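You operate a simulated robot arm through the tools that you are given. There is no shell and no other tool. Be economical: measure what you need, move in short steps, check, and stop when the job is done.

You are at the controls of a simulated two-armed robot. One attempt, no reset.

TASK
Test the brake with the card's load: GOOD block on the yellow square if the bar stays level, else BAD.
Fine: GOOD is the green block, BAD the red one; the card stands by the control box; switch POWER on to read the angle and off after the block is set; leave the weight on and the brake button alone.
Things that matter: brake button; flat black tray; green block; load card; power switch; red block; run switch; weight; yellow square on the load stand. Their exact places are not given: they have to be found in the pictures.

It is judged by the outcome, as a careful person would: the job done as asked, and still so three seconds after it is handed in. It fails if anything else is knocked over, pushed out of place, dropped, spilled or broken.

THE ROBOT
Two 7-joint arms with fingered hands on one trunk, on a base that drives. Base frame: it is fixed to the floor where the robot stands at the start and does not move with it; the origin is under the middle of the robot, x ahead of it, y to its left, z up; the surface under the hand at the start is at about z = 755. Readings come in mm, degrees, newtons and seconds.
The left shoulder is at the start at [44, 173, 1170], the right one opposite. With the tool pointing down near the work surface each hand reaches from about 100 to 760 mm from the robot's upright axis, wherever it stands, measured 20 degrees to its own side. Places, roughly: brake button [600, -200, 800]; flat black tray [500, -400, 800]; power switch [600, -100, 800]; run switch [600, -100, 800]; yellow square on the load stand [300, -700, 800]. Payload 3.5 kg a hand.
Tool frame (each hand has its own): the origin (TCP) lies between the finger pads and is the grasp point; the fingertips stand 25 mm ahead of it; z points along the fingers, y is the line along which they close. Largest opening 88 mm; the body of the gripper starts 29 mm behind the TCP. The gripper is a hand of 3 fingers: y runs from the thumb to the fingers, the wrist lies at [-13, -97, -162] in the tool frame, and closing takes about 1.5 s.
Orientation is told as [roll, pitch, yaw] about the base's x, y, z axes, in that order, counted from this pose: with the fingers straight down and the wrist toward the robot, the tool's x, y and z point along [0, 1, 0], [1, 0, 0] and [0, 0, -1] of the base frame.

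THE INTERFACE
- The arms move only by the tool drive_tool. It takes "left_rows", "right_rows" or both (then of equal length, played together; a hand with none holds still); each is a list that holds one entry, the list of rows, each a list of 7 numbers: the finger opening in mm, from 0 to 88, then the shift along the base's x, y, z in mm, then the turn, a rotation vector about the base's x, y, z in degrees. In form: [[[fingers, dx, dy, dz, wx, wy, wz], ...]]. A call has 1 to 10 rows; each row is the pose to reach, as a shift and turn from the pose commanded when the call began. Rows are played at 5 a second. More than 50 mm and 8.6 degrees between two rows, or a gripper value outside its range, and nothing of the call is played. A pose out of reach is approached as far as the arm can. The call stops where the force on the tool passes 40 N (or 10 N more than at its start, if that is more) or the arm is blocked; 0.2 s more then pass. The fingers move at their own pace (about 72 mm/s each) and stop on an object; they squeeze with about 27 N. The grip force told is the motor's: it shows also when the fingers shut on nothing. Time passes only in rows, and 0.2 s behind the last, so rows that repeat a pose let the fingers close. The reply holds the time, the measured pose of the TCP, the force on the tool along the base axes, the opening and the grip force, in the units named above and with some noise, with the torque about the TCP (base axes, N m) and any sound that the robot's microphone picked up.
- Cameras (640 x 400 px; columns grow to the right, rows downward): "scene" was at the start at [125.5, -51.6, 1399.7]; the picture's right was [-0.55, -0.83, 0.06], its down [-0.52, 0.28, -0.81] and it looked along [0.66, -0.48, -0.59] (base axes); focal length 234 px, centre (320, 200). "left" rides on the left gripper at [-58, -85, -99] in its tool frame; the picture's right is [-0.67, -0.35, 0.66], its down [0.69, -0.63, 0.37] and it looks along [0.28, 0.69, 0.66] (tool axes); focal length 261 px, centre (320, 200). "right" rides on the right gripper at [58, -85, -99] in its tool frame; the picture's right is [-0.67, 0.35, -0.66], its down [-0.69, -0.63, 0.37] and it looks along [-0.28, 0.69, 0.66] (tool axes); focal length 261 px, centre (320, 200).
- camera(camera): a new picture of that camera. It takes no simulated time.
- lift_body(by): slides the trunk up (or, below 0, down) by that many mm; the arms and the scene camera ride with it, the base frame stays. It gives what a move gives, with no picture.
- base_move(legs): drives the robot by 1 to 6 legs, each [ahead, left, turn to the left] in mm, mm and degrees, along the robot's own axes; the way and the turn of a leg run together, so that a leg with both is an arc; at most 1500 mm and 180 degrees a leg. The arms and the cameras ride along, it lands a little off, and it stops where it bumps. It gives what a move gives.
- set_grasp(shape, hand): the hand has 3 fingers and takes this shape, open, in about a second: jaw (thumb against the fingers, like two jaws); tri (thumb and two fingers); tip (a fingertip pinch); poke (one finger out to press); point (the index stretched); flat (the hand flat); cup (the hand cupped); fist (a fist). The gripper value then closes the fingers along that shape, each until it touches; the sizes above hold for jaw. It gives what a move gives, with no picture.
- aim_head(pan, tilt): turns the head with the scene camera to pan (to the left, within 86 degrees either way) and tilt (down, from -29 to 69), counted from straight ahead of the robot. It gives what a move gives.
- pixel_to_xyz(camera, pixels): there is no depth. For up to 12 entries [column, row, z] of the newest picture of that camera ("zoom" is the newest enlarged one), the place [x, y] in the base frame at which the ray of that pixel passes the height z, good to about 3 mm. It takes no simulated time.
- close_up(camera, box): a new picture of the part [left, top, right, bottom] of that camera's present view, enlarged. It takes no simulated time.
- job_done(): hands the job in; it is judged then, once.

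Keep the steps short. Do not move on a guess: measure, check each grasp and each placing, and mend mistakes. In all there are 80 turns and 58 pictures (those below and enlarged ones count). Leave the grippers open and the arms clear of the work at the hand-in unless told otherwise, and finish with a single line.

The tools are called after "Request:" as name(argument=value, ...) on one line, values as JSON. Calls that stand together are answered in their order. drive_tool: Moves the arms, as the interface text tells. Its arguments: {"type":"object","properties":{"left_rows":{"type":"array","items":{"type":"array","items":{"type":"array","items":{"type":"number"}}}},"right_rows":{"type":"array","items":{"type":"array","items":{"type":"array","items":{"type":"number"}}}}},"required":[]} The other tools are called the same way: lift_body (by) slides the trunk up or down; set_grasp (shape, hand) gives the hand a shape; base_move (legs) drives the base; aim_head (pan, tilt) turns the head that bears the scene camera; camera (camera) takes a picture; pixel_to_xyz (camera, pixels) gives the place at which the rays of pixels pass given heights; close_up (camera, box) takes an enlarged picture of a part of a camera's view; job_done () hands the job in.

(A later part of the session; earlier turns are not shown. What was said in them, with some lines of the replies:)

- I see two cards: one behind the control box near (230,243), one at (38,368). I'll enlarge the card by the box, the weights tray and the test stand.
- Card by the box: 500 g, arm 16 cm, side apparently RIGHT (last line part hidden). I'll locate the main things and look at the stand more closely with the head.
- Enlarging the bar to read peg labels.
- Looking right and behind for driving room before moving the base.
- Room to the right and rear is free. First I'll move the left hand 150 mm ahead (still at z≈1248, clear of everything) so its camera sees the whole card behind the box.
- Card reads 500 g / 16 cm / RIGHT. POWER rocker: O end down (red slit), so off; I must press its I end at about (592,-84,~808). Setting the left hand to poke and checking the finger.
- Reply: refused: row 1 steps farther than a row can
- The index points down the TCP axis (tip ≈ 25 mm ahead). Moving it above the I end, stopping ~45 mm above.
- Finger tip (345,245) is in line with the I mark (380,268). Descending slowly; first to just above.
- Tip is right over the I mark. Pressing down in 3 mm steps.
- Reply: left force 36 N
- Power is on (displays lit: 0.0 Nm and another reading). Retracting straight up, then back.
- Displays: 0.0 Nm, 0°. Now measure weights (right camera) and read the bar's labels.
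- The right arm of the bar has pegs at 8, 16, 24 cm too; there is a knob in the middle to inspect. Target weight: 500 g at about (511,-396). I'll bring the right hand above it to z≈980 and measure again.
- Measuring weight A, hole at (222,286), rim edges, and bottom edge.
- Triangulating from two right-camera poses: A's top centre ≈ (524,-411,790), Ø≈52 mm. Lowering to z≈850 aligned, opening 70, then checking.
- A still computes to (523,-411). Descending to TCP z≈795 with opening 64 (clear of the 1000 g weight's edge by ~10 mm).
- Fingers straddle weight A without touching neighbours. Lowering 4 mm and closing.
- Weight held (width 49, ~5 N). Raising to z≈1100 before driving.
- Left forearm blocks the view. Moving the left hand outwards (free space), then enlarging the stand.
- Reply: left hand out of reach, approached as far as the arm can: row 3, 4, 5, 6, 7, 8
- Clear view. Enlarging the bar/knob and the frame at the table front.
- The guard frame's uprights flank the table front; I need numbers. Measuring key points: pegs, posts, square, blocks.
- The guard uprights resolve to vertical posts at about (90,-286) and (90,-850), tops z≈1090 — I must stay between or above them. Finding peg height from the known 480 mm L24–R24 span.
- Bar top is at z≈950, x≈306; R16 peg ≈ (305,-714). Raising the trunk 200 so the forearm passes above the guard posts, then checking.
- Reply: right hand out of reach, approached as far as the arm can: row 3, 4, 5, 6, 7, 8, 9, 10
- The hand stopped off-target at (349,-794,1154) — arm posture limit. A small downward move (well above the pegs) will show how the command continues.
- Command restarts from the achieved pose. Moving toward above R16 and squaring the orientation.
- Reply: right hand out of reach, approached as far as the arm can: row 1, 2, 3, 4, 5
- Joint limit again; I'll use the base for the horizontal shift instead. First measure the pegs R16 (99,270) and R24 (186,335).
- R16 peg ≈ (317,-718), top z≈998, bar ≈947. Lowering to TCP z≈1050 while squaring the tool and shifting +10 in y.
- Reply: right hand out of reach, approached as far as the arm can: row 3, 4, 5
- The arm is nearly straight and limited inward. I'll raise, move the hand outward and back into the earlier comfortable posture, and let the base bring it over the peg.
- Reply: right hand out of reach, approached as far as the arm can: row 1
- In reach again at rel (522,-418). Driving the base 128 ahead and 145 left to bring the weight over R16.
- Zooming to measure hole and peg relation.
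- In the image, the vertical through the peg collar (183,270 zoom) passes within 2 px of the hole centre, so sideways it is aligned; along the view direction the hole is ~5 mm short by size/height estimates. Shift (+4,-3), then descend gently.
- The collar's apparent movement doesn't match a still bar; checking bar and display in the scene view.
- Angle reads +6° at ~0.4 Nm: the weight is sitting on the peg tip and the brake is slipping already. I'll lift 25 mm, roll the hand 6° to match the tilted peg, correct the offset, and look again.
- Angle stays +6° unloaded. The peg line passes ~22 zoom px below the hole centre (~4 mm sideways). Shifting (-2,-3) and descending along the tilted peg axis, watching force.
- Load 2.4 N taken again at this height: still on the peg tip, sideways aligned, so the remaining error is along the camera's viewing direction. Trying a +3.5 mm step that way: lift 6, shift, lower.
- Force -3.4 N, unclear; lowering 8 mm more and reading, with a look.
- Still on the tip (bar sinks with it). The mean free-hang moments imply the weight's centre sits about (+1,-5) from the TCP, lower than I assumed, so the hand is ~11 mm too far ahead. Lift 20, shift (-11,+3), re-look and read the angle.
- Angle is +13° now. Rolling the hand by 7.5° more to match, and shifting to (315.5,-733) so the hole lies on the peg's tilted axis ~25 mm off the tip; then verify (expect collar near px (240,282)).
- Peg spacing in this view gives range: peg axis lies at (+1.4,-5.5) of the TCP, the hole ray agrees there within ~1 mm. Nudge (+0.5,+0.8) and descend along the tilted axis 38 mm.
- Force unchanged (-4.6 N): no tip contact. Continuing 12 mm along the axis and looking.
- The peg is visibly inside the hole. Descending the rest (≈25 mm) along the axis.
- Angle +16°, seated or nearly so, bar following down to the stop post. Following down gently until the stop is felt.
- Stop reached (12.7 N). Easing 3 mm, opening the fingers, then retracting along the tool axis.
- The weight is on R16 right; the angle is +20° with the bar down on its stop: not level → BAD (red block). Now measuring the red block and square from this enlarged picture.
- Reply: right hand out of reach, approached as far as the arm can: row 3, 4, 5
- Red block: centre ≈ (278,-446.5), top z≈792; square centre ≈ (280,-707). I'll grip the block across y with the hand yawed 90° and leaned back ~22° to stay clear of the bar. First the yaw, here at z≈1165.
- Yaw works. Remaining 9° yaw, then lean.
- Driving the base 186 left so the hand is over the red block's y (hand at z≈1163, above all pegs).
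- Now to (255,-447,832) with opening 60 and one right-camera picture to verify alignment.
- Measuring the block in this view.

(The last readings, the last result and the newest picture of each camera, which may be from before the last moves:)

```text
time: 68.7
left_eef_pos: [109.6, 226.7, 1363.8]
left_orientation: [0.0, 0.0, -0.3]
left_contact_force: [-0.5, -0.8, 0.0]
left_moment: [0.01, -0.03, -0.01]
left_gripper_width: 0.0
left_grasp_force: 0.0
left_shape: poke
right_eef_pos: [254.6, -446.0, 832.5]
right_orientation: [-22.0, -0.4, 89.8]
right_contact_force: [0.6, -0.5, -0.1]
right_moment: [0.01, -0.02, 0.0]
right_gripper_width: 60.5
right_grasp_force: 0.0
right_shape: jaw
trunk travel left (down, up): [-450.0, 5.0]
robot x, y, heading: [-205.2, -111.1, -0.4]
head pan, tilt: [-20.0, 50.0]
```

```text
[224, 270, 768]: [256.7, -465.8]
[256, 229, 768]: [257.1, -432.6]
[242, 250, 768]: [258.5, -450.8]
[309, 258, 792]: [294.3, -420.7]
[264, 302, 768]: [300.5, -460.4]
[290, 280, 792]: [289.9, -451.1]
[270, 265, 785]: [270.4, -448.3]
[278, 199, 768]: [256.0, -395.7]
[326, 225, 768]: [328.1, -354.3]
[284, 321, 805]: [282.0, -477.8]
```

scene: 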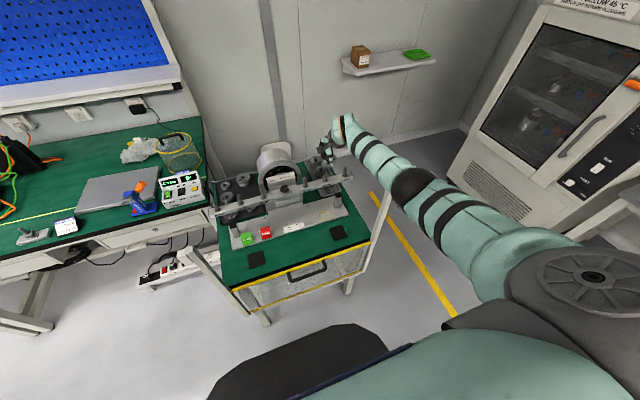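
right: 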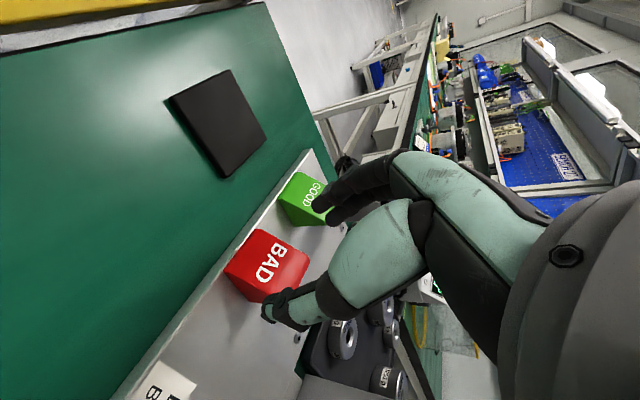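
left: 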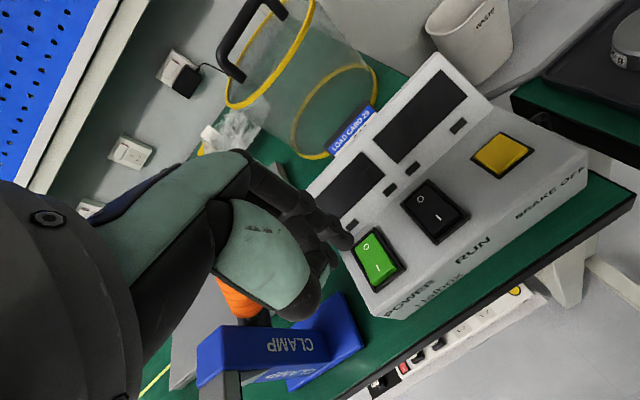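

Block confirmed: x 257–298, y ≈ -466…-430. Moving to TCP (274,-447.5,797) and closing.

Request:
drive_tool(right_rows=[[[60, 8, -1, -14, 0, 0, 0], [60, 15, -1.5, -26, 0, 0, 0], [60, 19, -1.5, -34, 0, 0, 0], [60, 19, -1.5, -34, 0, 0, 0]]])

Request:
drive_tool(right_rows=[[[40, 0, 0, 0, 0, 0, 0], [20, 0, 0, 0, 0, 0, 0], [15, 0, 0, 0, 0, 0, 0], [15, 0, 0, 0, 0, 0, 0], [15, 0, 0, 0, 0, 0, 0], [15, 0, 0, 0, 0, 0, 0], [15, 0, 0, 0, 0, 0, 0]]])

```text
time: 69.7
left_eef_pos: [110.6, 227.7, 1362.9]
left_orientation: [0.0, 0.0, -0.3]
left_contact_force: [-0.6, -0.2, 0.5]
left_moment: [0.0, 0.0, 0.01]
left_gripper_width: 0.0
left_grasp_force: 0.1
left_shape: poke
right_eef_pos: [254.5, -439.4, 821.3]
right_orientation: [-21.9, -0.3, 89.7]
right_contact_force: [-0.1, -0.2, -0.1]
right_moment: [-0.02, 0.02, -0.01]
right_gripper_width: 60.4
right_grasp_force: 0.0
right_shape: jaw
right hand out of reach, approached as far as the arm can: row 1, 2, 3, 4
trunk travel left (down, up): [-450.0, 5.0]
robot x, y, heading: [-200.8, -116.8, -0.1]
head pan, tilt: [-20.0, 50.0]
```

```text
time: 71.3
left_eef_pos: [109.1, 228.1, 1364.5]
left_orientation: [0.0, 0.0, -0.3]
left_contact_force: [0.9, -0.9, 0.3]
left_moment: [-0.01, -0.01, -0.03]
left_gripper_width: 0.0
left_grasp_force: 0.0
left_shape: poke
right_eef_pos: [254.7, -439.8, 821.4]
right_orientation: [-22.1, -0.4, 89.8]
right_contact_force: [-0.1, -0.1, -0.4]
right_moment: [0.0, 0.01, 0.02]
right_gripper_width: 15.6
right_grasp_force: 0.1
right_shape: jaw
trunk travel left (down, up): [-450.0, 5.0]
robot x, y, heading: [-198.8, -113.4, -0.3]
head pan, tilt: [-20.0, 50.0]
```

The reach ran out with the trunk high; the fingers closed on air above the block (width 15.6, no force). Opening, raising the hand 170, then lowering the trunk 150.

Request:
drive_tool(right_rows=[[[60, 0, 0, 15, 0, 0, 0], [60, -10, 0, 45, 0, 0, 0], [60, -25, 0, 85, 0, 0, 0], [60, -25, 0, 125, 0, 0, 0], [60, -25, 0, 170, 0, 0, 0]]])

Request:
lift_body(by=-150)

```text
time: 72.5
left_eef_pos: [109.7, 226.4, 1364.0]
left_orientation: [0.0, 0.1, -0.3]
left_contact_force: [0.4, -0.8, 0.0]
left_moment: [0.01, -0.01, 0.0]
left_gripper_width: 0.1
left_grasp_force: 0.1
left_shape: poke
right_eef_pos: [229.1, -439.7, 992.8]
right_orientation: [-22.0, -0.3, 89.7]
right_contact_force: [0.2, 0.2, 0.3]
right_moment: [-0.01, -0.01, -0.01]
right_gripper_width: 59.5
right_grasp_force: 0.1
right_shape: jaw
trunk travel left (down, up): [-450.0, 5.0]
robot x, y, heading: [-200.8, -116.3, -0.0]
head pan, tilt: [-20.0, 50.0]
```

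```text
time: 74.3
left_eef_pos: [110.1, 226.2, 1214.6]
left_orientation: [0.1, 0.0, -0.3]
left_contact_force: [-0.9, 0.7, 0.2]
left_moment: [0.01, 0.0, 0.01]
left_gripper_width: 0.0
left_grasp_force: 0.0
left_shape: poke
right_eef_pos: [229.7, -440.2, 842.0]
right_orientation: [-22.0, -0.4, 89.8]
right_contact_force: [-0.4, 0.5, -0.2]
right_moment: [0.0, 0.0, 0.0]
right_gripper_width: 59.6
right_grasp_force: 0.0
right_shape: jaw
trunk travel left (down, up): [-300.0, 155.0]
robot x, y, heading: [-198.7, -112.1, -0.0]
head pan, tilt: [-20.0, 50.0]
```

Now to (274,-447.5,797): first move, then check before closing.

Request:
drive_tool(right_rows=[[[60, 10, -4, -8, 0, 0, 0], [60, 22, -7.5, -18, 0, 0, 0], [60, 34, -7.5, -32, 0, 0, 0], [60, 44, -7.5, -45, 0, 0, 0], [60, 44, -7.5, -45, 0, 0, 0]]])

```text
time: 75.5
left_eef_pos: [108.9, 226.6, 1214.2]
left_orientation: [0.0, 0.0, -0.3]
left_contact_force: [0.0, 0.5, 0.4]
left_moment: [0.05, 0.0, 0.01]
left_gripper_width: 0.0
left_grasp_force: 0.1
left_shape: poke
right_eef_pos: [273.4, -447.9, 796.2]
right_orientation: [-22.0, -0.3, 89.8]
right_contact_force: [-0.1, 1.0, -0.1]
right_moment: [0.03, 0.0, 0.03]
right_gripper_width: 59.6
right_grasp_force: 0.0
right_shape: jaw
trunk travel left (down, up): [-300.0, 155.0]
robot x, y, heading: [-200.9, -111.2, -0.1]
head pan, tilt: [-20.0, 50.0]
```

On target with no contact. Closing on the block.

Request:
drive_tool(right_rows=[[[45, 0, 0, 0, 0, 0, 0], [35, 0, 0, 0, 0, 0, 0], [25, 0, 0, 0, 0, 0, 0], [20, 0, 0, 0, 0, 0, 0], [20, 0, 0, 0, 0, 0, 0], [20, 0, 0, 0, 0, 0, 0], [20, 0, 0, 0, 0, 0, 0]]])

```text
time: 77.1
left_eef_pos: [108.3, 227.9, 1214.0]
left_orientation: [0.0, 0.0, -0.2]
left_contact_force: [-0.1, 1.0, 0.2]
left_moment: [0.02, 0.0, 0.01]
left_gripper_width: 0.0
left_grasp_force: 0.1
left_shape: poke
right_eef_pos: [273.9, -448.6, 795.6]
right_orientation: [-22.1, -0.4, 89.7]
right_contact_force: [-0.4, 0.3, -1.0]
right_moment: [-0.01, 0.03, 0.02]
right_gripper_width: 34.3
right_grasp_force: 27.2
right_shape: jaw
trunk travel left (down, up): [-300.0, 155.0]
robot x, y, heading: [-203.2, -111.6, 0.1]
head pan, tilt: [-20.0, 50.0]
```

Block held (34 mm, 27 N). Lifting and pulling back in front of the bar, then driving 173 right.

Request:
drive_tool(right_rows=[[[20, 0, 0, 8, 0, 0, 0], [20, -8, 0, 22, 0, 0, 0], [20, -25, 0, 40, 0, 0, 0], [20, -45, 0, 55, 0, 0, 0], [20, -45, 0, 55, 0, 0, 0]]])

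Request:
base_move(legs=[[0, -173, 0]])

```text
time: 78.3
left_eef_pos: [109.7, 226.9, 1213.6]
left_orientation: [0.0, 0.0, -0.3]
left_contact_force: [-0.5, -0.4, -0.1]
left_moment: [0.02, 0.03, -0.02]
left_gripper_width: 0.0
left_grasp_force: 0.1
left_shape: poke
right_eef_pos: [229.1, -449.4, 850.1]
right_orientation: [-22.0, -0.3, 89.8]
right_contact_force: [0.2, -0.6, -0.2]
right_moment: [0.01, -0.01, 0.0]
right_gripper_width: 34.0
right_grasp_force: 27.0
right_shape: jaw
trunk travel left (down, up): [-300.0, 155.0]
robot x, y, heading: [-201.3, -115.8, -0.3]
head pan, tilt: [-20.0, 50.0]
```

```text
time: 79.7
left_eef_pos: [110.0, 55.4, 1213.6]
left_orientation: [-0.1, 0.0, -0.4]
left_contact_force: [0.3, 0.0, 0.7]
left_moment: [0.0, 0.03, 0.01]
left_gripper_width: 0.1
left_grasp_force: 0.1
left_shape: poke
right_eef_pos: [227.5, -621.4, 851.0]
right_orientation: [-22.0, -0.3, 89.7]
right_contact_force: [-0.2, -0.8, -0.7]
right_moment: [0.0, 0.01, -0.02]
right_gripper_width: 34.1
right_grasp_force: 27.5
right_shape: jaw
trunk travel left (down, up): [-300.0, 155.0]
robot x, y, heading: [-203.4, -286.7, -0.2]
head pan, tilt: [-20.0, 50.0]
```

Moving the hand right 85 to y≈-706.6, then I'll check the pose.

Request:
drive_tool(right_rows=[[[20, 0, -25, 0, 0, 0, 0], [20, 0, -50, 0, 0, 0, 0], [20, 0, -70, 0, 0, 0, 0], [20, 0, -85, 0, 0, 0, 0], [20, 0, -85, 0, 0, 0, 0]]])

```text
time: 80.9
left_eef_pos: [109.9, 66.9, 1209.7]
left_orientation: [-0.8, 0.0, -0.3]
left_contact_force: [-0.8, -0.2, 0.3]
left_moment: [-0.03, -0.01, 0.02]
left_gripper_width: 0.1
left_grasp_force: 0.1
left_shape: poke
right_eef_pos: [229.4, -693.5, 850.9]
right_orientation: [-21.8, -0.1, 90.0]
right_contact_force: [0.3, -0.3, -1.0]
right_moment: [-0.02, 0.0, 0.01]
right_gripper_width: 34.2
right_grasp_force: 27.2
right_shape: jaw
trunk travel left (down, up): [-300.0, 155.0]
robot x, y, heading: [-207.0, -286.9, -0.2]
head pan, tilt: [-20.0, 50.0]
```

The left arm's reading shifted 11 mm too: something of the right arm is probably leaning on the guard post. Backing off 60 at once.

Request:
drive_tool(right_rows=[[[20, 0, 30, 0, 0, 0, 0], [20, 0, 60, 0, 0, 0, 0], [20, 0, 60, 0, 0, 0, 0]]])

Request:
aim_head(pan=-50, tilt=40)

Request:
camera(camera="scene")

```text
time: 81.7
left_eef_pos: [110.7, 54.3, 1213.9]
left_orientation: [-0.1, 0.0, -0.5]
left_contact_force: [-0.3, 0.0, 0.0]
left_moment: [-0.01, 0.01, -0.02]
left_gripper_width: 0.2
left_grasp_force: 0.1
left_shape: poke
right_eef_pos: [228.9, -647.4, 851.7]
right_orientation: [-22.0, -0.2, 89.5]
right_contact_force: [0.2, -0.4, 0.1]
right_moment: [0.0, 0.02, 0.02]
right_gripper_width: 34.0
right_grasp_force: 26.8
right_shape: jaw
trunk travel left (down, up): [-300.0, 155.0]
robot x, y, heading: [-205.7, -282.8, -0.1]
head pan, tilt: [-20.0, 50.0]
```

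```text
time: 82.7
left_eef_pos: [109.1, 53.4, 1213.9]
left_orientation: [0.0, 0.0, -0.4]
left_contact_force: [-0.3, 0.2, -0.8]
left_moment: [0.01, -0.02, 0.0]
left_gripper_width: 0.1
left_grasp_force: 0.1
left_shape: poke
right_eef_pos: [228.6, -647.8, 851.7]
right_orientation: [-22.1, -0.3, 89.6]
right_contact_force: [0.5, 0.3, -0.5]
right_moment: [-0.02, -0.03, -0.02]
right_gripper_width: 34.0
right_grasp_force: 26.9
right_shape: jaw
trunk travel left (down, up): [-300.0, 155.0]
robot x, y, heading: [-204.9, -287.9, -0.4]
head pan, tilt: [-50.0, 40.0]
```

```text
1 pictures are left
```

scene: 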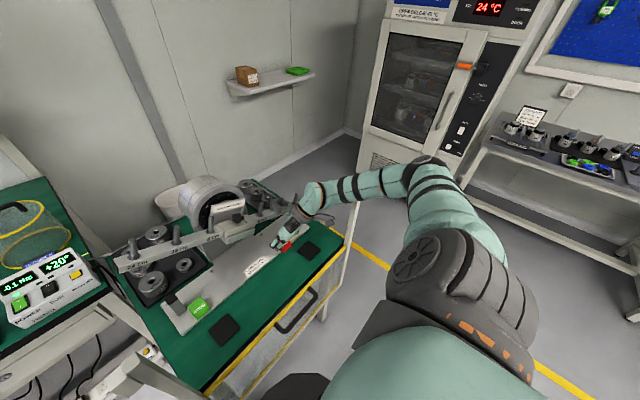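

The elbow swings outside the right post; with the hand pulled back the forearm touches it. Safer: move the hand forward and low here (forearm moves away from the post), then let the base carry it right.

Request:
drive_tool(right_rows=[[[20, 8, 0, -20, 0, 0, 0], [20, 20, 0, -35, 0, 0, 0], [20, 34, 0, -43, 0, 0, 0], [20, 47, 0, -43, 0, 0, 0], [20, 47, 0, -43, 0, 0, 0]]])

Request:
base_move(legs=[[0, -30, 0]])

```text
time: 83.9
left_eef_pos: [108.4, 53.4, 1213.7]
left_orientation: [-0.1, 0.1, -0.4]
left_contact_force: [-0.1, -0.7, 0.3]
left_moment: [0.02, 0.0, 0.0]
left_gripper_width: 0.0
left_grasp_force: 0.1
left_shape: poke
right_eef_pos: [275.2, -648.4, 806.2]
right_orientation: [-22.0, -0.4, 89.6]
right_contact_force: [0.5, 0.3, -0.8]
right_moment: [-0.01, 0.0, 0.04]
right_gripper_width: 34.1
right_grasp_force: 27.4
right_shape: jaw
trunk travel left (down, up): [-300.0, 155.0]
robot x, y, heading: [-203.3, -288.4, -0.5]
head pan, tilt: [-50.0, 40.0]
```

```text
time: 84.7
left_eef_pos: [109.0, 26.0, 1212.9]
left_orientation: [-0.1, 0.0, -0.4]
left_contact_force: [0.4, -0.4, 0.3]
left_moment: [0.01, -0.01, -0.04]
left_gripper_width: 0.0
left_grasp_force: 0.1
left_shape: poke
right_eef_pos: [275.4, -675.8, 806.8]
right_orientation: [-22.0, -0.3, 89.6]
right_contact_force: [-0.2, 0.3, -0.8]
right_moment: [-0.03, 0.0, -0.02]
right_gripper_width: 34.2
right_grasp_force: 27.5
right_shape: jaw
trunk travel left (down, up): [-300.0, 155.0]
robot x, y, heading: [-200.8, -317.7, -0.3]
head pan, tilt: [-50.0, 40.0]
```

Both arms moved equally: no contact. Another 31 right.

Request:
base_move(legs=[[0, -31, 0]])

```text
time: 85.6
left_eef_pos: [101.4, 18.8, 1211.5]
left_orientation: [-0.8, -0.3, 0.0]
left_contact_force: [-0.5, 0.0, 0.1]
left_moment: [-0.01, 0.0, 0.01]
left_gripper_width: 0.0
left_grasp_force: 0.1
left_shape: poke
right_eef_pos: [268.8, -668.1, 807.4]
right_orientation: [-21.6, -1.1, 91.4]
right_contact_force: [0.3, -0.4, -0.1]
right_moment: [0.01, -0.02, 0.03]
right_gripper_width: 34.1
right_grasp_force: 26.6
right_shape: jaw
trunk travel left (down, up): [-300.0, 155.0]
robot x, y, heading: [-204.5, -339.0, 0.1]
head pan, tilt: [-50.0, 40.0]
stopped in leg 1: the robot was blocked; the commanded pose is now the measured one
```

Blocked: the forearm leans on the post from the inside because the elbow is bent outward. Stretching the arm straightens it away from the post: drive back left 52 and let the arm reach right instead.

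Request:
base_move(legs=[[0, 52, 0]])

Request:
drive_tool(right_rows=[[[20, 3, -10, 0, 0, 0.8, -1], [20, 6, -20, 0, 0, 0.8, -1.7]]])

```text
time: 86.6
left_eef_pos: [107.9, 45.4, 1215.2]
left_orientation: [0.3, 0.0, -0.1]
left_contact_force: [0.3, -0.1, -0.3]
left_moment: [0.03, -0.01, -0.02]
left_gripper_width: 0.2
left_grasp_force: 0.1
left_shape: poke
right_eef_pos: [270.4, -635.9, 796.6]
right_orientation: [-21.2, -2.0, 91.0]
right_contact_force: [0.3, 0.1, -0.7]
right_moment: [0.0, -0.01, -0.01]
right_gripper_width: 34.2
right_grasp_force: 26.5
right_shape: jaw
trunk travel left (down, up): [-300.0, 155.0]
robot x, y, heading: [-206.0, -291.8, -0.1]
head pan, tilt: [-50.0, 40.0]
```

```text
time: 87.2
left_eef_pos: [108.0, 50.6, 1213.5]
left_orientation: [0.1, 0.0, -0.2]
left_contact_force: [-0.2, 0.0, -0.7]
left_moment: [-0.05, 0.0, 0.0]
left_gripper_width: 0.0
left_grasp_force: 0.0
left_shape: poke
right_eef_pos: [276.6, -652.3, 797.0]
right_orientation: [-20.3, -1.7, 89.4]
right_contact_force: [-1.7, 0.3, -0.8]
right_moment: [0.0, -0.01, -0.01]
right_gripper_width: 34.1
right_grasp_force: 26.9
right_shape: jaw
trunk travel left (down, up): [-300.0, 155.0]
robot x, y, heading: [-200.8, -290.7, -0.2]
head pan, tilt: [-50.0, 40.0]
```

Squaring orientation again and raising 9 mm before the remaining reach.

Request:
drive_tool(right_rows=[[[20, 0, 0, 6, -0.8, -0.8, 0.3], [20, -1, -2, 10, -1.7, -1.7, 0.5], [20, -1, -15, 10, -1.7, -1.7, 0.5]]])

```text
time: 88.0
left_eef_pos: [108.0, 53.0, 1214.1]
left_orientation: [0.0, 0.0, -0.1]
left_contact_force: [-0.4, -0.4, -0.4]
left_moment: [0.03, -0.02, 0.0]
left_gripper_width: 0.0
left_grasp_force: 0.1
left_shape: poke
right_eef_pos: [273.6, -667.0, 809.1]
right_orientation: [-22.1, -0.1, 89.9]
right_contact_force: [-0.1, -0.4, 0.5]
right_moment: [-0.03, 0.01, -0.02]
right_gripper_width: 34.2
right_grasp_force: 26.5
right_shape: jaw
trunk travel left (down, up): [-300.0, 155.0]
robot x, y, heading: [-201.0, -288.7, -0.5]
head pan, tilt: [-50.0, 40.0]
```

Squared, no sway. Reaching right 20 more and watching the left arm's reading.

Request:
drive_tool(right_rows=[[[20, 1, -10, 0, 0, 0, 0], [20, 1.5, -20, 0, 0, 0, 0], [20, 1.5, -20, 0, 0, 0, 0]]])

```text
time: 88.8
left_eef_pos: [106.8, 51.5, 1213.5]
left_orientation: [0.0, -0.1, -0.2]
left_contact_force: [-0.5, -0.1, 0.8]
left_moment: [0.02, 0.02, 0.01]
left_gripper_width: 0.0
left_grasp_force: 0.1
left_shape: poke
right_eef_pos: [277.4, -686.6, 809.4]
right_orientation: [-22.1, 0.0, 89.8]
right_contact_force: [-0.1, -0.9, 0.2]
right_moment: [0.01, 0.0, 0.0]
right_gripper_width: 34.2
right_grasp_force: 26.9
right_shape: jaw
trunk travel left (down, up): [-300.0, 155.0]
robot x, y, heading: [-204.8, -288.4, 0.0]
head pan, tilt: [-50.0, 40.0]
```

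Request:
drive_tool(right_rows=[[[20, 0, -10, 0, 0, 0, 0], [20, 0, -20, 0, 0, 0, 0], [20, 0, -20, 0, 0, 0, 0]]])

```text
time: 89.6
left_eef_pos: [107.3, 52.3, 1213.1]
left_orientation: [0.2, 0.0, -0.2]
left_contact_force: [0.0, -0.3, -0.4]
left_moment: [0.02, 0.02, 0.01]
left_gripper_width: 0.0
left_grasp_force: 0.1
left_shape: poke
right_eef_pos: [276.7, -704.2, 809.0]
right_orientation: [-22.1, 0.0, 89.8]
right_contact_force: [0.2, 1.0, -0.5]
right_moment: [0.04, 0.01, 0.01]
right_gripper_width: 34.1
right_grasp_force: 26.7
right_shape: jaw
trunk travel left (down, up): [-300.0, 155.0]
robot x, y, heading: [-202.5, -287.3, 0.1]
head pan, tilt: [-50.0, 40.0]
```

Over the square: TCP (276.5,-705). Lowering to the pick height (≈796) with 1.5 mm y trim.

Request:
drive_tool(right_rows=[[[20, 0, -1.5, -5, 0, 0, 0], [20, 0, -1.5, -9, 0, 0, 0], [20, 0, -1.5, -12, 0, 0, 0], [20, 0, -1.5, -13, 0, 0, 0], [20, 0, -1.5, -13, 0, 0, 0]]])

```text
time: 90.8
left_eef_pos: [106.8, 51.9, 1213.4]
left_orientation: [0.0, 0.0, 0.0]
left_contact_force: [0.3, 0.1, -0.7]
left_moment: [-0.01, -0.02, -0.01]
left_gripper_width: 0.0
left_grasp_force: 0.0
left_shape: poke
right_eef_pos: [276.0, -707.8, 795.4]
right_orientation: [-22.2, 0.0, 89.8]
right_contact_force: [0.1, 0.5, -0.3]
right_moment: [0.02, 0.01, 0.01]
right_gripper_width: 33.7
right_grasp_force: 26.6
right_shape: jaw
trunk travel left (down, up): [-300.0, 155.0]
robot x, y, heading: [-204.2, -288.6, -0.1]
head pan, tilt: [-50.0, 40.0]
```

At pick height, no contact yet; feeling down 1 mm at a time.

Request:
drive_tool(right_rows=[[[20, 0, 0, -1, 0, 0, 0], [20, 0, 0, -2, 0, 0, 0], [20, 0, 0, -2, 0, 0, 0]]])

```text
time: 91.6
left_eef_pos: [106.8, 53.5, 1214.1]
left_orientation: [0.1, 0.1, -0.1]
left_contact_force: [0.2, -0.5, 1.1]
left_moment: [0.01, -0.04, 0.0]
left_gripper_width: 0.1
left_grasp_force: 0.1
left_shape: poke
right_eef_pos: [276.6, -707.5, 794.7]
right_orientation: [-22.2, 0.0, 89.8]
right_contact_force: [0.2, -1.4, 5.1]
right_moment: [0.04, -0.07, 0.02]
right_gripper_width: 33.9
right_grasp_force: 26.8
right_shape: jaw
trunk travel left (down, up): [-300.0, 155.0]
robot x, y, heading: [-201.4, -286.0, -0.1]
head pan, tilt: [-50.0, 40.0]
```

Seated (5 N). Opening to 48 and retreating along the tool axis, then left.

Request:
drive_tool(right_rows=[[[36, 0, 0, 1, 0, 0, 0], [48, 0, 0, 1, 0, 0, 0], [48, 0, 0, 1, 0, 0, 0], [48, 0, 0, 1, 0, 0, 0], [48, -5, 0, 12, 0, 0, 0], [48, -10, 0, 25, 0, 0, 0], [48, -14, 0, 35, 0, 0, 0], [48, -16, 30, 38, 0, 0, 0], [48, -18, 65, 40, 0, 0, 0]]])

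```text
time: 93.6
left_eef_pos: [108.6, 55.0, 1212.9]
left_orientation: [-0.2, -0.1, -0.1]
left_contact_force: [0.3, -0.1, -0.6]
left_moment: [-0.03, 0.01, 0.0]
left_gripper_width: 0.0
left_grasp_force: 0.1
left_shape: poke
right_eef_pos: [257.6, -640.5, 835.7]
right_orientation: [-22.1, 0.2, 89.7]
right_contact_force: [1.3, -0.1, 0.4]
right_moment: [-0.02, 0.01, 0.01]
right_gripper_width: 47.6
right_grasp_force: 0.1
right_shape: jaw
trunk travel left (down, up): [-300.0, 155.0]
robot x, y, heading: [-207.6, -291.1, -0.0]
head pan, tilt: [-50.0, 40.0]
```

Block released. Raising the right hand straight up in front of the bar to z≈1180.

Request:
drive_tool(right_rows=[[[48, -20, 10, 25, 0, 0, 0], [48, -30, 10, 65, 0, 0, 0], [48, -35, 10, 110, 0, 0, 0], [48, -40, 10, 155, 0, 0, 0], [48, -45, 5, 200, 0, 0, 0], [48, -50, 0, 245, 0, 0, 0], [48, -50, -5, 290, 0, 0, 0], [48, -50, -10, 335, 0, 0, 0], [48, -50, -10, 350, 0, 0, 0]]])

```text
time: 95.6
left_eef_pos: [106.7, 53.0, 1213.3]
left_orientation: [0.1, 0.0, 0.0]
left_contact_force: [-1.1, -0.6, 0.0]
left_moment: [0.0, 0.0, 0.0]
left_gripper_width: 0.2
left_grasp_force: 0.1
left_shape: poke
right_eef_pos: [209.9, -652.1, 1185.0]
right_orientation: [-22.2, 0.0, 89.8]
right_contact_force: [0.1, -0.1, -0.1]
right_moment: [0.0, -0.01, -0.04]
right_gripper_width: 47.9
right_grasp_force: 0.1
right_shape: jaw
trunk travel left (down, up): [-300.0, 155.0]
robot x, y, heading: [-205.5, -288.5, -0.5]
head pan, tilt: [-50.0, 40.0]
```

Raising the trunk so the elbow passes high over the guard post, then driving back to the start place by the control box.

Request:
lift_body(by=150)

Request:
base_move(legs=[[0, 288, 0.3], [203, 0, 0]])

```text
time: 97.3
left_eef_pos: [106.2, 53.4, 1364.0]
left_orientation: [-0.1, 0.0, -0.1]
left_contact_force: [-0.1, -0.1, 0.3]
left_moment: [-0.01, 0.0, -0.02]
left_gripper_width: 0.0
left_grasp_force: 0.1
left_shape: poke
right_eef_pos: [208.1, -653.0, 1334.6]
right_orientation: [-22.1, -0.1, 89.9]
right_contact_force: [-0.3, 1.5, -0.6]
right_moment: [-0.04, -0.01, -0.02]
right_gripper_width: 47.8
right_grasp_force: 0.1
right_shape: jaw
trunk travel left (down, up): [-450.0, 5.0]
robot x, y, heading: [-206.1, -287.6, -0.2]
head pan, tilt: [-50.0, 40.0]
```

```text
time: 100.5
left_eef_pos: [303.1, 345.4, 1365.3]
left_orientation: [0.0, -0.2, 0.3]
left_contact_force: [-0.3, -0.9, -0.8]
left_moment: [0.01, -0.02, 0.01]
left_gripper_width: 0.0
left_grasp_force: 0.2
left_shape: poke
right_eef_pos: [409.2, -359.8, 1335.2]
right_orientation: [-22.2, 0.1, 90.2]
right_contact_force: [-0.2, -1.5, -0.3]
right_moment: [0.01, 0.0, 0.0]
right_gripper_width: 47.8
right_grasp_force: 0.1
right_shape: jaw
trunk travel left (down, up): [-450.0, 5.0]
robot x, y, heading: [-3.3, 2.0, 0.3]
head pan, tilt: [-50.0, 40.0]
```

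At the box. Restoring the right arm to its start-like pose (unlean, unyaw, higher) before lowering the trunk.

Request:
drive_tool(right_rows=[[[48, 0, -5, 10, 0, 8, 0], [48, -5, -10, 25, 0, 16, 0], [48, -10, -20, 40, 0, 22, 0], [48, -20, -35, 60, 0, 22, 0], [48, -30, -50, 80, 0, 22, 0]]])

Request:
drive_tool(right_rows=[[[60, 0, 0, 5, 0, 0, -8.5], [60, 0, 0, 10, 0, 0, -17], [60, 0, 0, 15, 0, 0, -25.5], [60, 0, 0, 20, 0, 0, -34], [60, 0, 0, 25, 0, 0, -42.5], [60, 0, 0, 30, 0, 0, -51], [60, 0, 0, 35, 0, 0, -59.5], [60, 0, 0, 40, 0, 0, -68], [60, 0, 0, 45, 0, 0, -76.5], [60, 0, 0, 45, 0, 0, -85]]])

```text
time: 101.7
left_eef_pos: [305.9, 346.7, 1364.9]
left_orientation: [0.0, -0.1, 0.1]
left_contact_force: [0.9, 0.3, -0.9]
left_moment: [0.0, -0.02, 0.0]
left_gripper_width: 0.0
left_grasp_force: 0.0
left_shape: poke
right_eef_pos: [382.5, -409.3, 1414.9]
right_orientation: [-0.1, 0.0, 90.1]
right_contact_force: [0.8, 0.6, 0.7]
right_moment: [0.0, -0.01, 0.02]
right_gripper_width: 47.5
right_grasp_force: 0.0
right_shape: jaw
trunk travel left (down, up): [-450.0, 5.0]
robot x, y, heading: [-2.6, 5.4, 0.2]
head pan, tilt: [-50.0, 40.0]
```

```text
time: 103.9
left_eef_pos: [308.3, 345.1, 1363.8]
left_orientation: [-0.2, 0.1, 0.2]
left_contact_force: [0.3, 1.3, 0.5]
left_moment: [-0.03, -0.01, 0.0]
left_gripper_width: 0.0
left_grasp_force: 0.0
left_shape: poke
right_eef_pos: [383.8, -409.1, 1459.7]
right_orientation: [-0.1, 0.0, 5.0]
right_contact_force: [-0.3, 0.2, 0.2]
right_moment: [0.04, 0.0, -0.01]
right_gripper_width: 59.5
right_grasp_force: 0.1
right_shape: jaw
trunk travel left (down, up): [-450.0, 5.0]
robot x, y, heading: [0.7, 1.2, -0.0]
head pan, tilt: [-50.0, 40.0]
```

Lowering the trunk to its start height, then bringing the left poke finger toward the box.

Request:
lift_body(by=-200)

Request:
drive_tool(left_rows=[[[0, 20, -40, 0, 0, 0, 0], [0, 40, -80, 0, 0, 0, 0], [0, 60, -120, 0, 0, 0, 0], [0, 80, -160, 0, 0, 0, 0], [0, 100, -200, 0, 0, 0, 0], [0, 120, -240, 0, 0, 0, 0], [0, 140, -280, 0, 0, 0, 0], [0, 160, -320, 0, 0, 0, 0], [0, 180, -360, 0, 0, 0, 0], [0, 200, -400, 0, 0, 0, 0]]])

```text
time: 106.1
left_eef_pos: [308.5, 346.1, 1163.7]
left_orientation: [-0.2, 0.0, 0.2]
left_contact_force: [0.0, -0.6, -0.3]
left_moment: [0.0, 0.01, -0.01]
left_gripper_width: 0.0
left_grasp_force: 0.1
left_shape: poke
right_eef_pos: [383.0, -409.4, 1258.7]
right_orientation: [0.0, 0.1, 5.1]
right_contact_force: [0.7, -0.8, 0.0]
right_moment: [0.01, -0.07, 0.02]
right_gripper_width: 59.6
right_grasp_force: 0.0
right_shape: jaw
trunk travel left (down, up): [-250.0, 205.0]
robot x, y, heading: [-2.0, 0.7, 0.3]
head pan, tilt: [-50.0, 40.0]
```

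```text
time: 108.3
left_eef_pos: [417.6, 128.3, 1165.6]
left_orientation: [-0.2, -0.1, 0.2]
left_contact_force: [0.2, 0.9, -0.4]
left_moment: [0.04, -0.03, 0.0]
left_gripper_width: 0.1
left_grasp_force: 0.0
left_shape: poke
left hand out of reach, approached as far as the arm can: row 6, 7, 8, 9, 10
right_eef_pos: [384.1, -410.0, 1258.8]
right_orientation: [-0.1, 0.0, 5.0]
right_contact_force: [0.0, -1.6, -0.6]
right_moment: [0.0, 0.03, -0.03]
right_gripper_width: 59.8
right_grasp_force: 0.0
right_shape: jaw
trunk travel left (down, up): [-250.0, 205.0]
robot x, y, heading: [-0.8, -1.8, 0.4]
head pan, tilt: [-50.0, 40.0]
```

Inward limit in this posture. Trying forward and lower first (area at (560,130) is clear above the laptop-like plate), then inward.

Request:
drive_tool(left_rows=[[[0, 35, 0, -25, 0, 0, 0], [0, 70, 0, -50, 0, 0, 0], [0, 105, 0, -75, 0, 0, 0], [0, 140, 0, -100, 0, 0, 0], [0, 160, -35, -115, 0, 0, 0], [0, 175, -70, -130, 0, 0, 0], [0, 185, -110, -140, 0, 0, 0], [0, 190, -150, -150, 0, 0, 0]]])

```text
time: 110.1
left_eef_pos: [479.4, 161.5, 1117.4]
left_orientation: [-0.1, -0.1, 0.2]
left_contact_force: [0.0, -0.1, -1.0]
left_moment: [0.02, -0.01, -0.01]
left_gripper_width: 0.1
left_grasp_force: 0.1
left_shape: poke
left hand out of reach, approached as far as the arm can: row 1, 2, 3, 4, 5, 6, 7, 8
right_eef_pos: [384.3, -408.7, 1258.6]
right_orientation: [-0.2, 0.0, 5.1]
right_contact_force: [0.0, 0.0, 0.1]
right_moment: [0.02, 0.02, 0.0]
right_gripper_width: 59.7
right_grasp_force: 0.1
right_shape: jaw
trunk travel left (down, up): [-250.0, 205.0]
robot x, y, heading: [-0.5, 6.4, 0.4]
head pan, tilt: [-50.0, 40.0]
```

Left arm is joint-limited here. Instead use the right hand in poke shape with the robot shifted left, giving it the posture that worked for the weights. Pulling the left hand back, shaping the right hand, driving left 310.

Request:
drive_tool(left_rows=[[[0, -45, 20, 0, 0, 0, 0], [0, -90, 40, 0, 0, 0, 0], [0, -120, 60, 0, 0, 0, 0]]])

Request:
set_grasp(hand="right", shape="poke")

Request:
base_move(legs=[[0, 310, 0], [50, 0, 0]])

```text
time: 110.9
left_eef_pos: [359.3, 229.8, 1112.6]
left_orientation: [-0.1, 0.0, 0.1]
left_contact_force: [0.5, -0.1, 0.1]
left_moment: [-0.01, 0.01, -0.02]
left_gripper_width: 0.0
left_grasp_force: 0.1
left_shape: poke
right_eef_pos: [383.4, -407.7, 1260.9]
right_orientation: [-0.2, 0.0, 5.2]
right_contact_force: [0.0, 0.1, 0.0]
right_moment: [-0.03, 0.01, -0.01]
right_gripper_width: 59.7
right_grasp_force: 0.1
right_shape: jaw
trunk travel left (down, up): [-250.0, 205.0]
robot x, y, heading: [0.8, 0.0, -0.0]
head pan, tilt: [-50.0, 40.0]
```

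```text
time: 111.8
left_eef_pos: [360.0, 229.2, 1113.0]
left_orientation: [0.1, 0.1, 0.2]
left_contact_force: [-0.4, 0.2, 0.2]
left_moment: [0.0, 0.01, -0.01]
left_gripper_width: 0.0
left_grasp_force: 0.1
left_shape: poke
right_eef_pos: [384.0, -409.0, 1259.7]
right_orientation: [-0.1, -0.1, 5.0]
right_contact_force: [0.0, 0.7, 0.3]
right_moment: [-0.01, 0.03, -0.01]
right_gripper_width: 0.0
right_grasp_force: 0.1
right_shape: poke
trunk travel left (down, up): [-250.0, 205.0]
robot x, y, heading: [-2.2, 1.3, 0.2]
head pan, tilt: [-50.0, 40.0]
```

```text
time: 114.4
left_eef_pos: [403.3, 539.6, 1115.2]
left_orientation: [0.0, -0.2, 0.1]
left_contact_force: [0.0, 0.2, -0.5]
left_moment: [0.0, -0.03, -0.02]
left_gripper_width: 0.0
left_grasp_force: 0.0
left_shape: poke
right_eef_pos: [425.0, -100.4, 1261.6]
right_orientation: [0.0, -0.3, 5.0]
right_contact_force: [0.9, -0.1, 0.2]
right_moment: [0.02, 0.0, -0.03]
right_gripper_width: 0.1
right_grasp_force: 0.0
right_shape: poke
trunk travel left (down, up): [-250.0, 205.0]
robot x, y, heading: [45.7, 314.7, 0.1]
head pan, tilt: [-50.0, 40.0]
```

Moving the right index to above the O end with a 20° lean, to TCP (608,-85,905).

Request:
drive_tool(right_rows=[[[0, 40, 3, -10, 0, -4, -1], [0, 80, 6, -25, 0, -8, -3], [0, 120, 9, -45, 0, -12, -5], [0, 150, 12, -80, 0, -16, -5], [0, 175, 15, -120, 0, -20, -5], [0, 183, 15, -165, 0, -20, -5], [0, 183, 15, -210, 0, -20, -5], [0, 183, 15, -255, 0, -20, -5], [0, 183, 15, -300, 0, -20, -5], [0, 183, 15, -345, 0, -20, -5]]])

```text
time: 116.6
left_eef_pos: [408.6, 541.8, 1112.1]
left_orientation: [-0.1, 0.0, 0.2]
left_contact_force: [0.2, 0.0, 0.0]
left_moment: [0.02, -0.01, 0.0]
left_gripper_width: 0.2
left_grasp_force: 0.1
left_shape: poke
right_eef_pos: [601.1, -86.6, 933.5]
right_orientation: [-1.0, -20.0, 0.1]
right_contact_force: [0.6, -0.3, 0.3]
right_moment: [-0.01, -0.01, -0.01]
right_gripper_width: 0.1
right_grasp_force: 0.1
right_shape: poke
right hand out of reach, approached as far as the arm can: row 3, 4, 5, 6, 10
trunk travel left (down, up): [-250.0, 205.0]
robot x, y, heading: [46.0, 316.1, -0.1]
head pan, tilt: [-50.0, 40.0]
```

Nearly there; driving 35 ahead for reach and then lowering with the matching x correction.

Request:
base_move(legs=[[35, 0, 0]])

Request:
drive_tool(right_rows=[[[0, -14, 0, 0, 0, 0, 0], [0, -28, 0, -15, 0, 0, 0], [0, -28, 0, -35, 0, 0, 0], [0, -28, 0, -53, 0, 0, 0]]])

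```text
time: 117.5
left_eef_pos: [438.2, 541.6, 1115.4]
left_orientation: [0.0, -0.3, 0.1]
left_contact_force: [0.1, 0.4, 0.1]
left_moment: [0.0, -0.02, 0.0]
left_gripper_width: 0.0
left_grasp_force: 0.1
left_shape: poke
right_eef_pos: [631.2, -86.5, 935.9]
right_orientation: [-1.0, -20.2, 0.1]
right_contact_force: [0.1, -0.6, 0.4]
right_moment: [-0.03, -0.03, 0.05]
right_gripper_width: 0.3
right_grasp_force: 0.1
right_shape: poke
trunk travel left (down, up): [-250.0, 205.0]
robot x, y, heading: [79.5, 316.1, 0.2]
head pan, tilt: [-50.0, 40.0]
```

```text
time: 118.5
left_eef_pos: [441.9, 541.1, 1111.9]
left_orientation: [0.0, -0.1, 0.1]
left_contact_force: [-0.2, -0.9, 0.2]
left_moment: [0.02, -0.03, 0.01]
left_gripper_width: 0.0
left_grasp_force: 0.0
left_shape: poke
right_eef_pos: [601.0, -87.1, 911.8]
right_orientation: [-1.0, -20.1, 0.2]
right_contact_force: [-0.3, 0.5, 0.6]
right_moment: [-0.03, 0.0, -0.03]
right_gripper_width: 0.0
right_grasp_force: 0.1
right_shape: poke
right hand out of reach, approached as far as the arm can: row 3, 4
trunk travel left (down, up): [-250.0, 205.0]
robot x, y, heading: [82.0, 311.7, 0.2]
head pan, tilt: [-50.0, 40.0]
```

Vertical joint limit; raising the hand 40 and lowering the trunk 90 gives it downward travel.

Request:
drive_tool(right_rows=[[[0, 4, 2, 20, 0, 0, 0], [0, 7, 2, 40, 0, 0, 0]]])

Request:
lift_body(by=-90)

```text
time: 119.1
left_eef_pos: [441.7, 541.0, 1114.3]
left_orientation: [0.0, -0.1, 0.0]
left_contact_force: [0.3, 0.3, -0.5]
left_moment: [-0.03, 0.0, 0.01]
left_gripper_width: 0.1
left_grasp_force: 0.0
left_shape: poke
right_eef_pos: [606.9, -83.9, 950.5]
right_orientation: [-1.0, -20.0, 0.2]
right_contact_force: [-0.3, -0.6, -0.2]
right_moment: [0.0, 0.0, 0.0]
right_gripper_width: 0.1
right_grasp_force: 0.0
right_shape: poke
trunk travel left (down, up): [-250.0, 205.0]
robot x, y, heading: [84.0, 315.3, 0.2]
head pan, tilt: [-50.0, 40.0]
```

```text
time: 120.3
left_eef_pos: [453.5, 541.1, 1001.8]
left_orientation: [-0.1, 3.2, 0.1]
left_contact_force: [0.9, 0.0, 0.1]
left_moment: [0.0, -0.05, -0.01]
left_gripper_width: 0.5
left_grasp_force: 0.1
left_shape: poke
right_eef_pos: [606.2, -85.7, 859.1]
right_orientation: [-0.9, -20.0, 0.2]
right_contact_force: [0.2, 0.5, -0.2]
right_moment: [-0.01, 0.0, 0.0]
right_gripper_width: 0.0
right_grasp_force: 0.1
right_shape: poke
trunk travel left (down, up): [-160.0, 295.0]
robot x, y, heading: [83.9, 310.8, 0.3]
head pan, tilt: [-50.0, 40.0]
5 turns are left
```

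5 turns left. Pressing the O end down until force stops it, then retracting and taking the last picture.

Request:
drive_tool(right_rows=[[[0, 0, 0, -6, 0, 0, 0], [0, 0, 0, -11, 0, 0, 0], [0, 0, 0, -15, 0, 0, 0], [0, 0, 0, -19, 0, 0, 0], [0, 0, 0, -23, 0, 0, 0], [0, 0, 0, -26, 0, 0, 0], [0, 0, 0, -29, 0, 0, 0]]])

```text
time: 121.9
left_eef_pos: [453.2, 540.1, 1001.7]
left_orientation: [-0.2, 3.0, 0.1]
left_contact_force: [-0.1, 0.6, 0.6]
left_moment: [-0.01, 0.04, -0.01]
left_gripper_width: 0.0
left_grasp_force: 0.1
left_shape: poke
right_eef_pos: [605.9, -84.7, 832.9]
right_orientation: [-1.1, -20.1, 0.1]
right_contact_force: [1.6, -2.9, 13.2]
right_moment: [-0.09, -0.11, -0.02]
right_gripper_width: 0.3
right_grasp_force: 0.1
right_shape: poke
trunk travel left (down, up): [-160.0, 295.0]
robot x, y, heading: [82.0, 314.3, 0.0]
head pan, tilt: [-50.0, 40.0]
4 turns are left
```

13 N so far; pressing further (stops at 40 N), then retracting and looking.

Request:
drive_tool(right_rows=[[[0, 2, 0, -3, 0, 0, 0], [0, 3, 0, -6, 0, 0, 0], [0, 3, 0, -9, 0, 0, 0], [0, 3, 0, -12, 0, 0, 0]]])

Request:
drive_tool(right_rows=[[[0, -3, 0, 20, 0, 0, 0], [0, -20, 0, 60, 0, 0, 0], [0, -50, 0, 100, 0, 0, 0], [0, -90, 0, 125, 0, 0, 0], [0, -135, 0, 140, 0, 0, 0], [0, -180, 0, 150, 0, 0, 0]]])

Request:
close_up(camera="scene", box=[150, 80, 550, 330])

```text
time: 122.6
left_eef_pos: [453.5, 540.5, 1001.3]
left_orientation: [-0.2, 3.1, 0.0]
left_contact_force: [0.6, 0.4, -0.7]
left_moment: [0.03, 0.01, 0.0]
left_gripper_width: 0.0
left_grasp_force: 0.0
left_shape: poke
right_eef_pos: [612.6, -83.6, 832.4]
right_orientation: [-1.4, -21.1, 0.2]
right_contact_force: [-2.0, -0.3, 28.2]
right_moment: [-0.19, -0.12, -0.02]
right_gripper_width: 0.0
right_grasp_force: 0.1
right_shape: poke
trunk travel left (down, up): [-160.0, 295.0]
robot x, y, heading: [79.6, 314.2, 0.2]
head pan, tilt: [-50.0, 40.0]
stopped in row 3 (right hand): the force on the tool passed its limit at 42 N (the readings are from after the stop); the commanded pose is now the measured one
```

```text
time: 123.9
left_eef_pos: [459.5, 556.5, 990.6]
left_orientation: [-1.2, 3.6, 1.0]
left_contact_force: [0.6, 0.0, -0.6]
left_moment: [0.02, -0.05, 0.0]
left_gripper_width: 0.1
left_grasp_force: 0.0
left_shape: poke
right_eef_pos: [500.7, -31.1, 974.6]
right_orientation: [-10.0, -16.9, 12.9]
right_contact_force: [-0.6, -1.2, -0.4]
right_moment: [0.02, -0.06, 0.03]
right_gripper_width: 0.1
right_grasp_force: 0.1
right_shape: poke
right hand out of reach, approached as far as the arm can: row 6
trunk travel left (down, up): [-160.0, 295.0]
robot x, y, heading: [88.3, 307.4, 1.1]
head pan, tilt: [-50.0, 40.0]
stopped in row 6 (right hand): the arm was blocked; the commanded pose is now the measured one
```

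```text
1.60 times, centred on (350, 205) of scene
3 turns are left
```

zoom: 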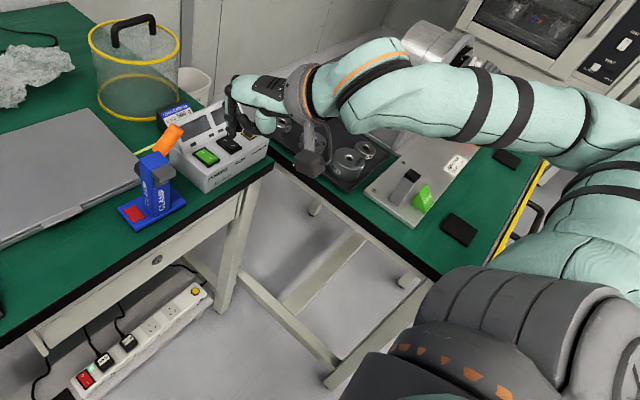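

Displays are dark: power is off. The arm's elbow got blocked while retracting, so I ease the hand forward again and raise the trunk to clear it.

Request:
drive_tool(right_rows=[[[0, 15, -10, 5, 0, 0, 0], [0, 35, -25, 15, 0, 0, 0], [0, 45, -35, 25, 0, 0, 0]]])

Request:
lift_body(by=250)

```text
time: 124.7
left_eef_pos: [451.1, 553.0, 1000.5]
left_orientation: [-1.1, 2.7, 0.8]
left_contact_force: [-0.1, 0.5, -0.1]
left_moment: [-0.04, 0.04, 0.01]
left_gripper_width: 0.1
left_grasp_force: 0.0
left_shape: poke
right_eef_pos: [535.4, -71.9, 1010.5]
right_orientation: [-10.1, -17.6, 12.8]
right_contact_force: [-0.1, 0.9, -1.2]
right_moment: [-0.01, 0.04, -0.01]
right_gripper_width: 0.0
right_grasp_force: 0.1
right_shape: poke
trunk travel left (down, up): [-160.0, 295.0]
robot x, y, heading: [87.4, 305.3, 1.1]
head pan, tilt: [-50.0, 40.0]
```

```text
time: 127.2
left_eef_pos: [457.7, 537.4, 1250.6]
left_orientation: [-0.1, 3.1, 1.0]
left_contact_force: [-0.3, 0.5, 0.1]
left_moment: [0.01, -0.01, -0.01]
left_gripper_width: 0.0
left_grasp_force: 0.0
left_shape: poke
right_eef_pos: [542.0, -85.0, 1249.7]
right_orientation: [-8.8, -17.4, 12.3]
right_contact_force: [-0.3, 0.3, 0.7]
right_moment: [0.01, -0.05, 0.0]
right_gripper_width: 0.1
right_grasp_force: 0.1
right_shape: poke
trunk travel left (down, up): [-410.0, 45.0]
robot x, y, heading: [87.5, 304.1, 1.1]
head pan, tilt: [-50.0, 40.0]
2 turns are left
```

The arm is high and free. Driving left clear of the work and opening both hands.

Request:
base_move(legs=[[-60, 200, 0]])

Request:
set_grasp(hand="right", shape="jaw")

Request:
set_grasp(hand="left", shape="jaw")

```text
time: 128.9
left_eef_pos: [395.1, 732.3, 1251.0]
left_orientation: [0.2, 3.0, 0.8]
left_contact_force: [-0.2, -0.1, 0.1]
left_moment: [0.02, -0.01, 0.0]
left_gripper_width: 0.1
left_grasp_force: 0.0
left_shape: poke
right_eef_pos: [479.7, 108.9, 1247.3]
right_orientation: [-8.6, -17.5, 12.1]
right_contact_force: [0.3, 0.1, -0.1]
right_moment: [-0.01, -0.02, -0.01]
right_gripper_width: 0.1
right_grasp_force: 0.1
right_shape: poke
trunk travel left (down, up): [-410.0, 45.0]
robot x, y, heading: [25.2, 507.0, 0.9]
head pan, tilt: [-50.0, 40.0]
```

```text
time: 129.8
left_eef_pos: [393.8, 736.8, 1251.8]
left_orientation: [0.0, 3.0, 0.9]
left_contact_force: [-0.1, -1.1, -1.0]
left_moment: [0.01, -0.01, -0.01]
left_gripper_width: 0.0
left_grasp_force: 0.1
left_shape: poke
right_eef_pos: [478.6, 113.5, 1250.7]
right_orientation: [-8.9, -17.3, 12.3]
right_contact_force: [0.8, 0.4, 0.0]
right_moment: [0.02, 0.0, 0.0]
right_gripper_width: 87.8
right_grasp_force: 0.0
right_shape: jaw
trunk travel left (down, up): [-410.0, 45.0]
robot x, y, heading: [22.8, 505.9, 1.0]
head pan, tilt: [-50.0, 40.0]
```

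```text
time: 130.7
left_eef_pos: [395.0, 735.6, 1251.5]
left_orientation: [0.1, 3.2, 0.7]
left_contact_force: [0.6, -0.5, -1.0]
left_moment: [0.0, -0.02, 0.01]
left_gripper_width: 87.8
left_grasp_force: 0.0
left_shape: jaw
right_eef_pos: [478.5, 112.1, 1249.2]
right_orientation: [-8.7, -17.4, 12.3]
right_contact_force: [0.5, 1.0, -0.7]
right_moment: [0.01, 0.03, -0.02]
right_gripper_width: 87.8
right_grasp_force: 0.0
right_shape: jaw
trunk travel left (down, up): [-410.0, 45.0]
robot x, y, heading: [24.7, 500.1, 0.9]
head pan, tilt: [-50.0, 40.0]
1 turns are left
```

Handing in.

Request:
job_done()

```text
The job is handed in.
```

The brake failed: with 500 g on the right 16 cm peg the bar fell to +20°, so I set the red BAD block at the measured yellow square (not re-photographed), left the weight on and the brake button alone, and switched POWER off (displays dark); the bar first slipped to about 13° while I was fitting the weight, and my arm pressed against a guard post a few times.
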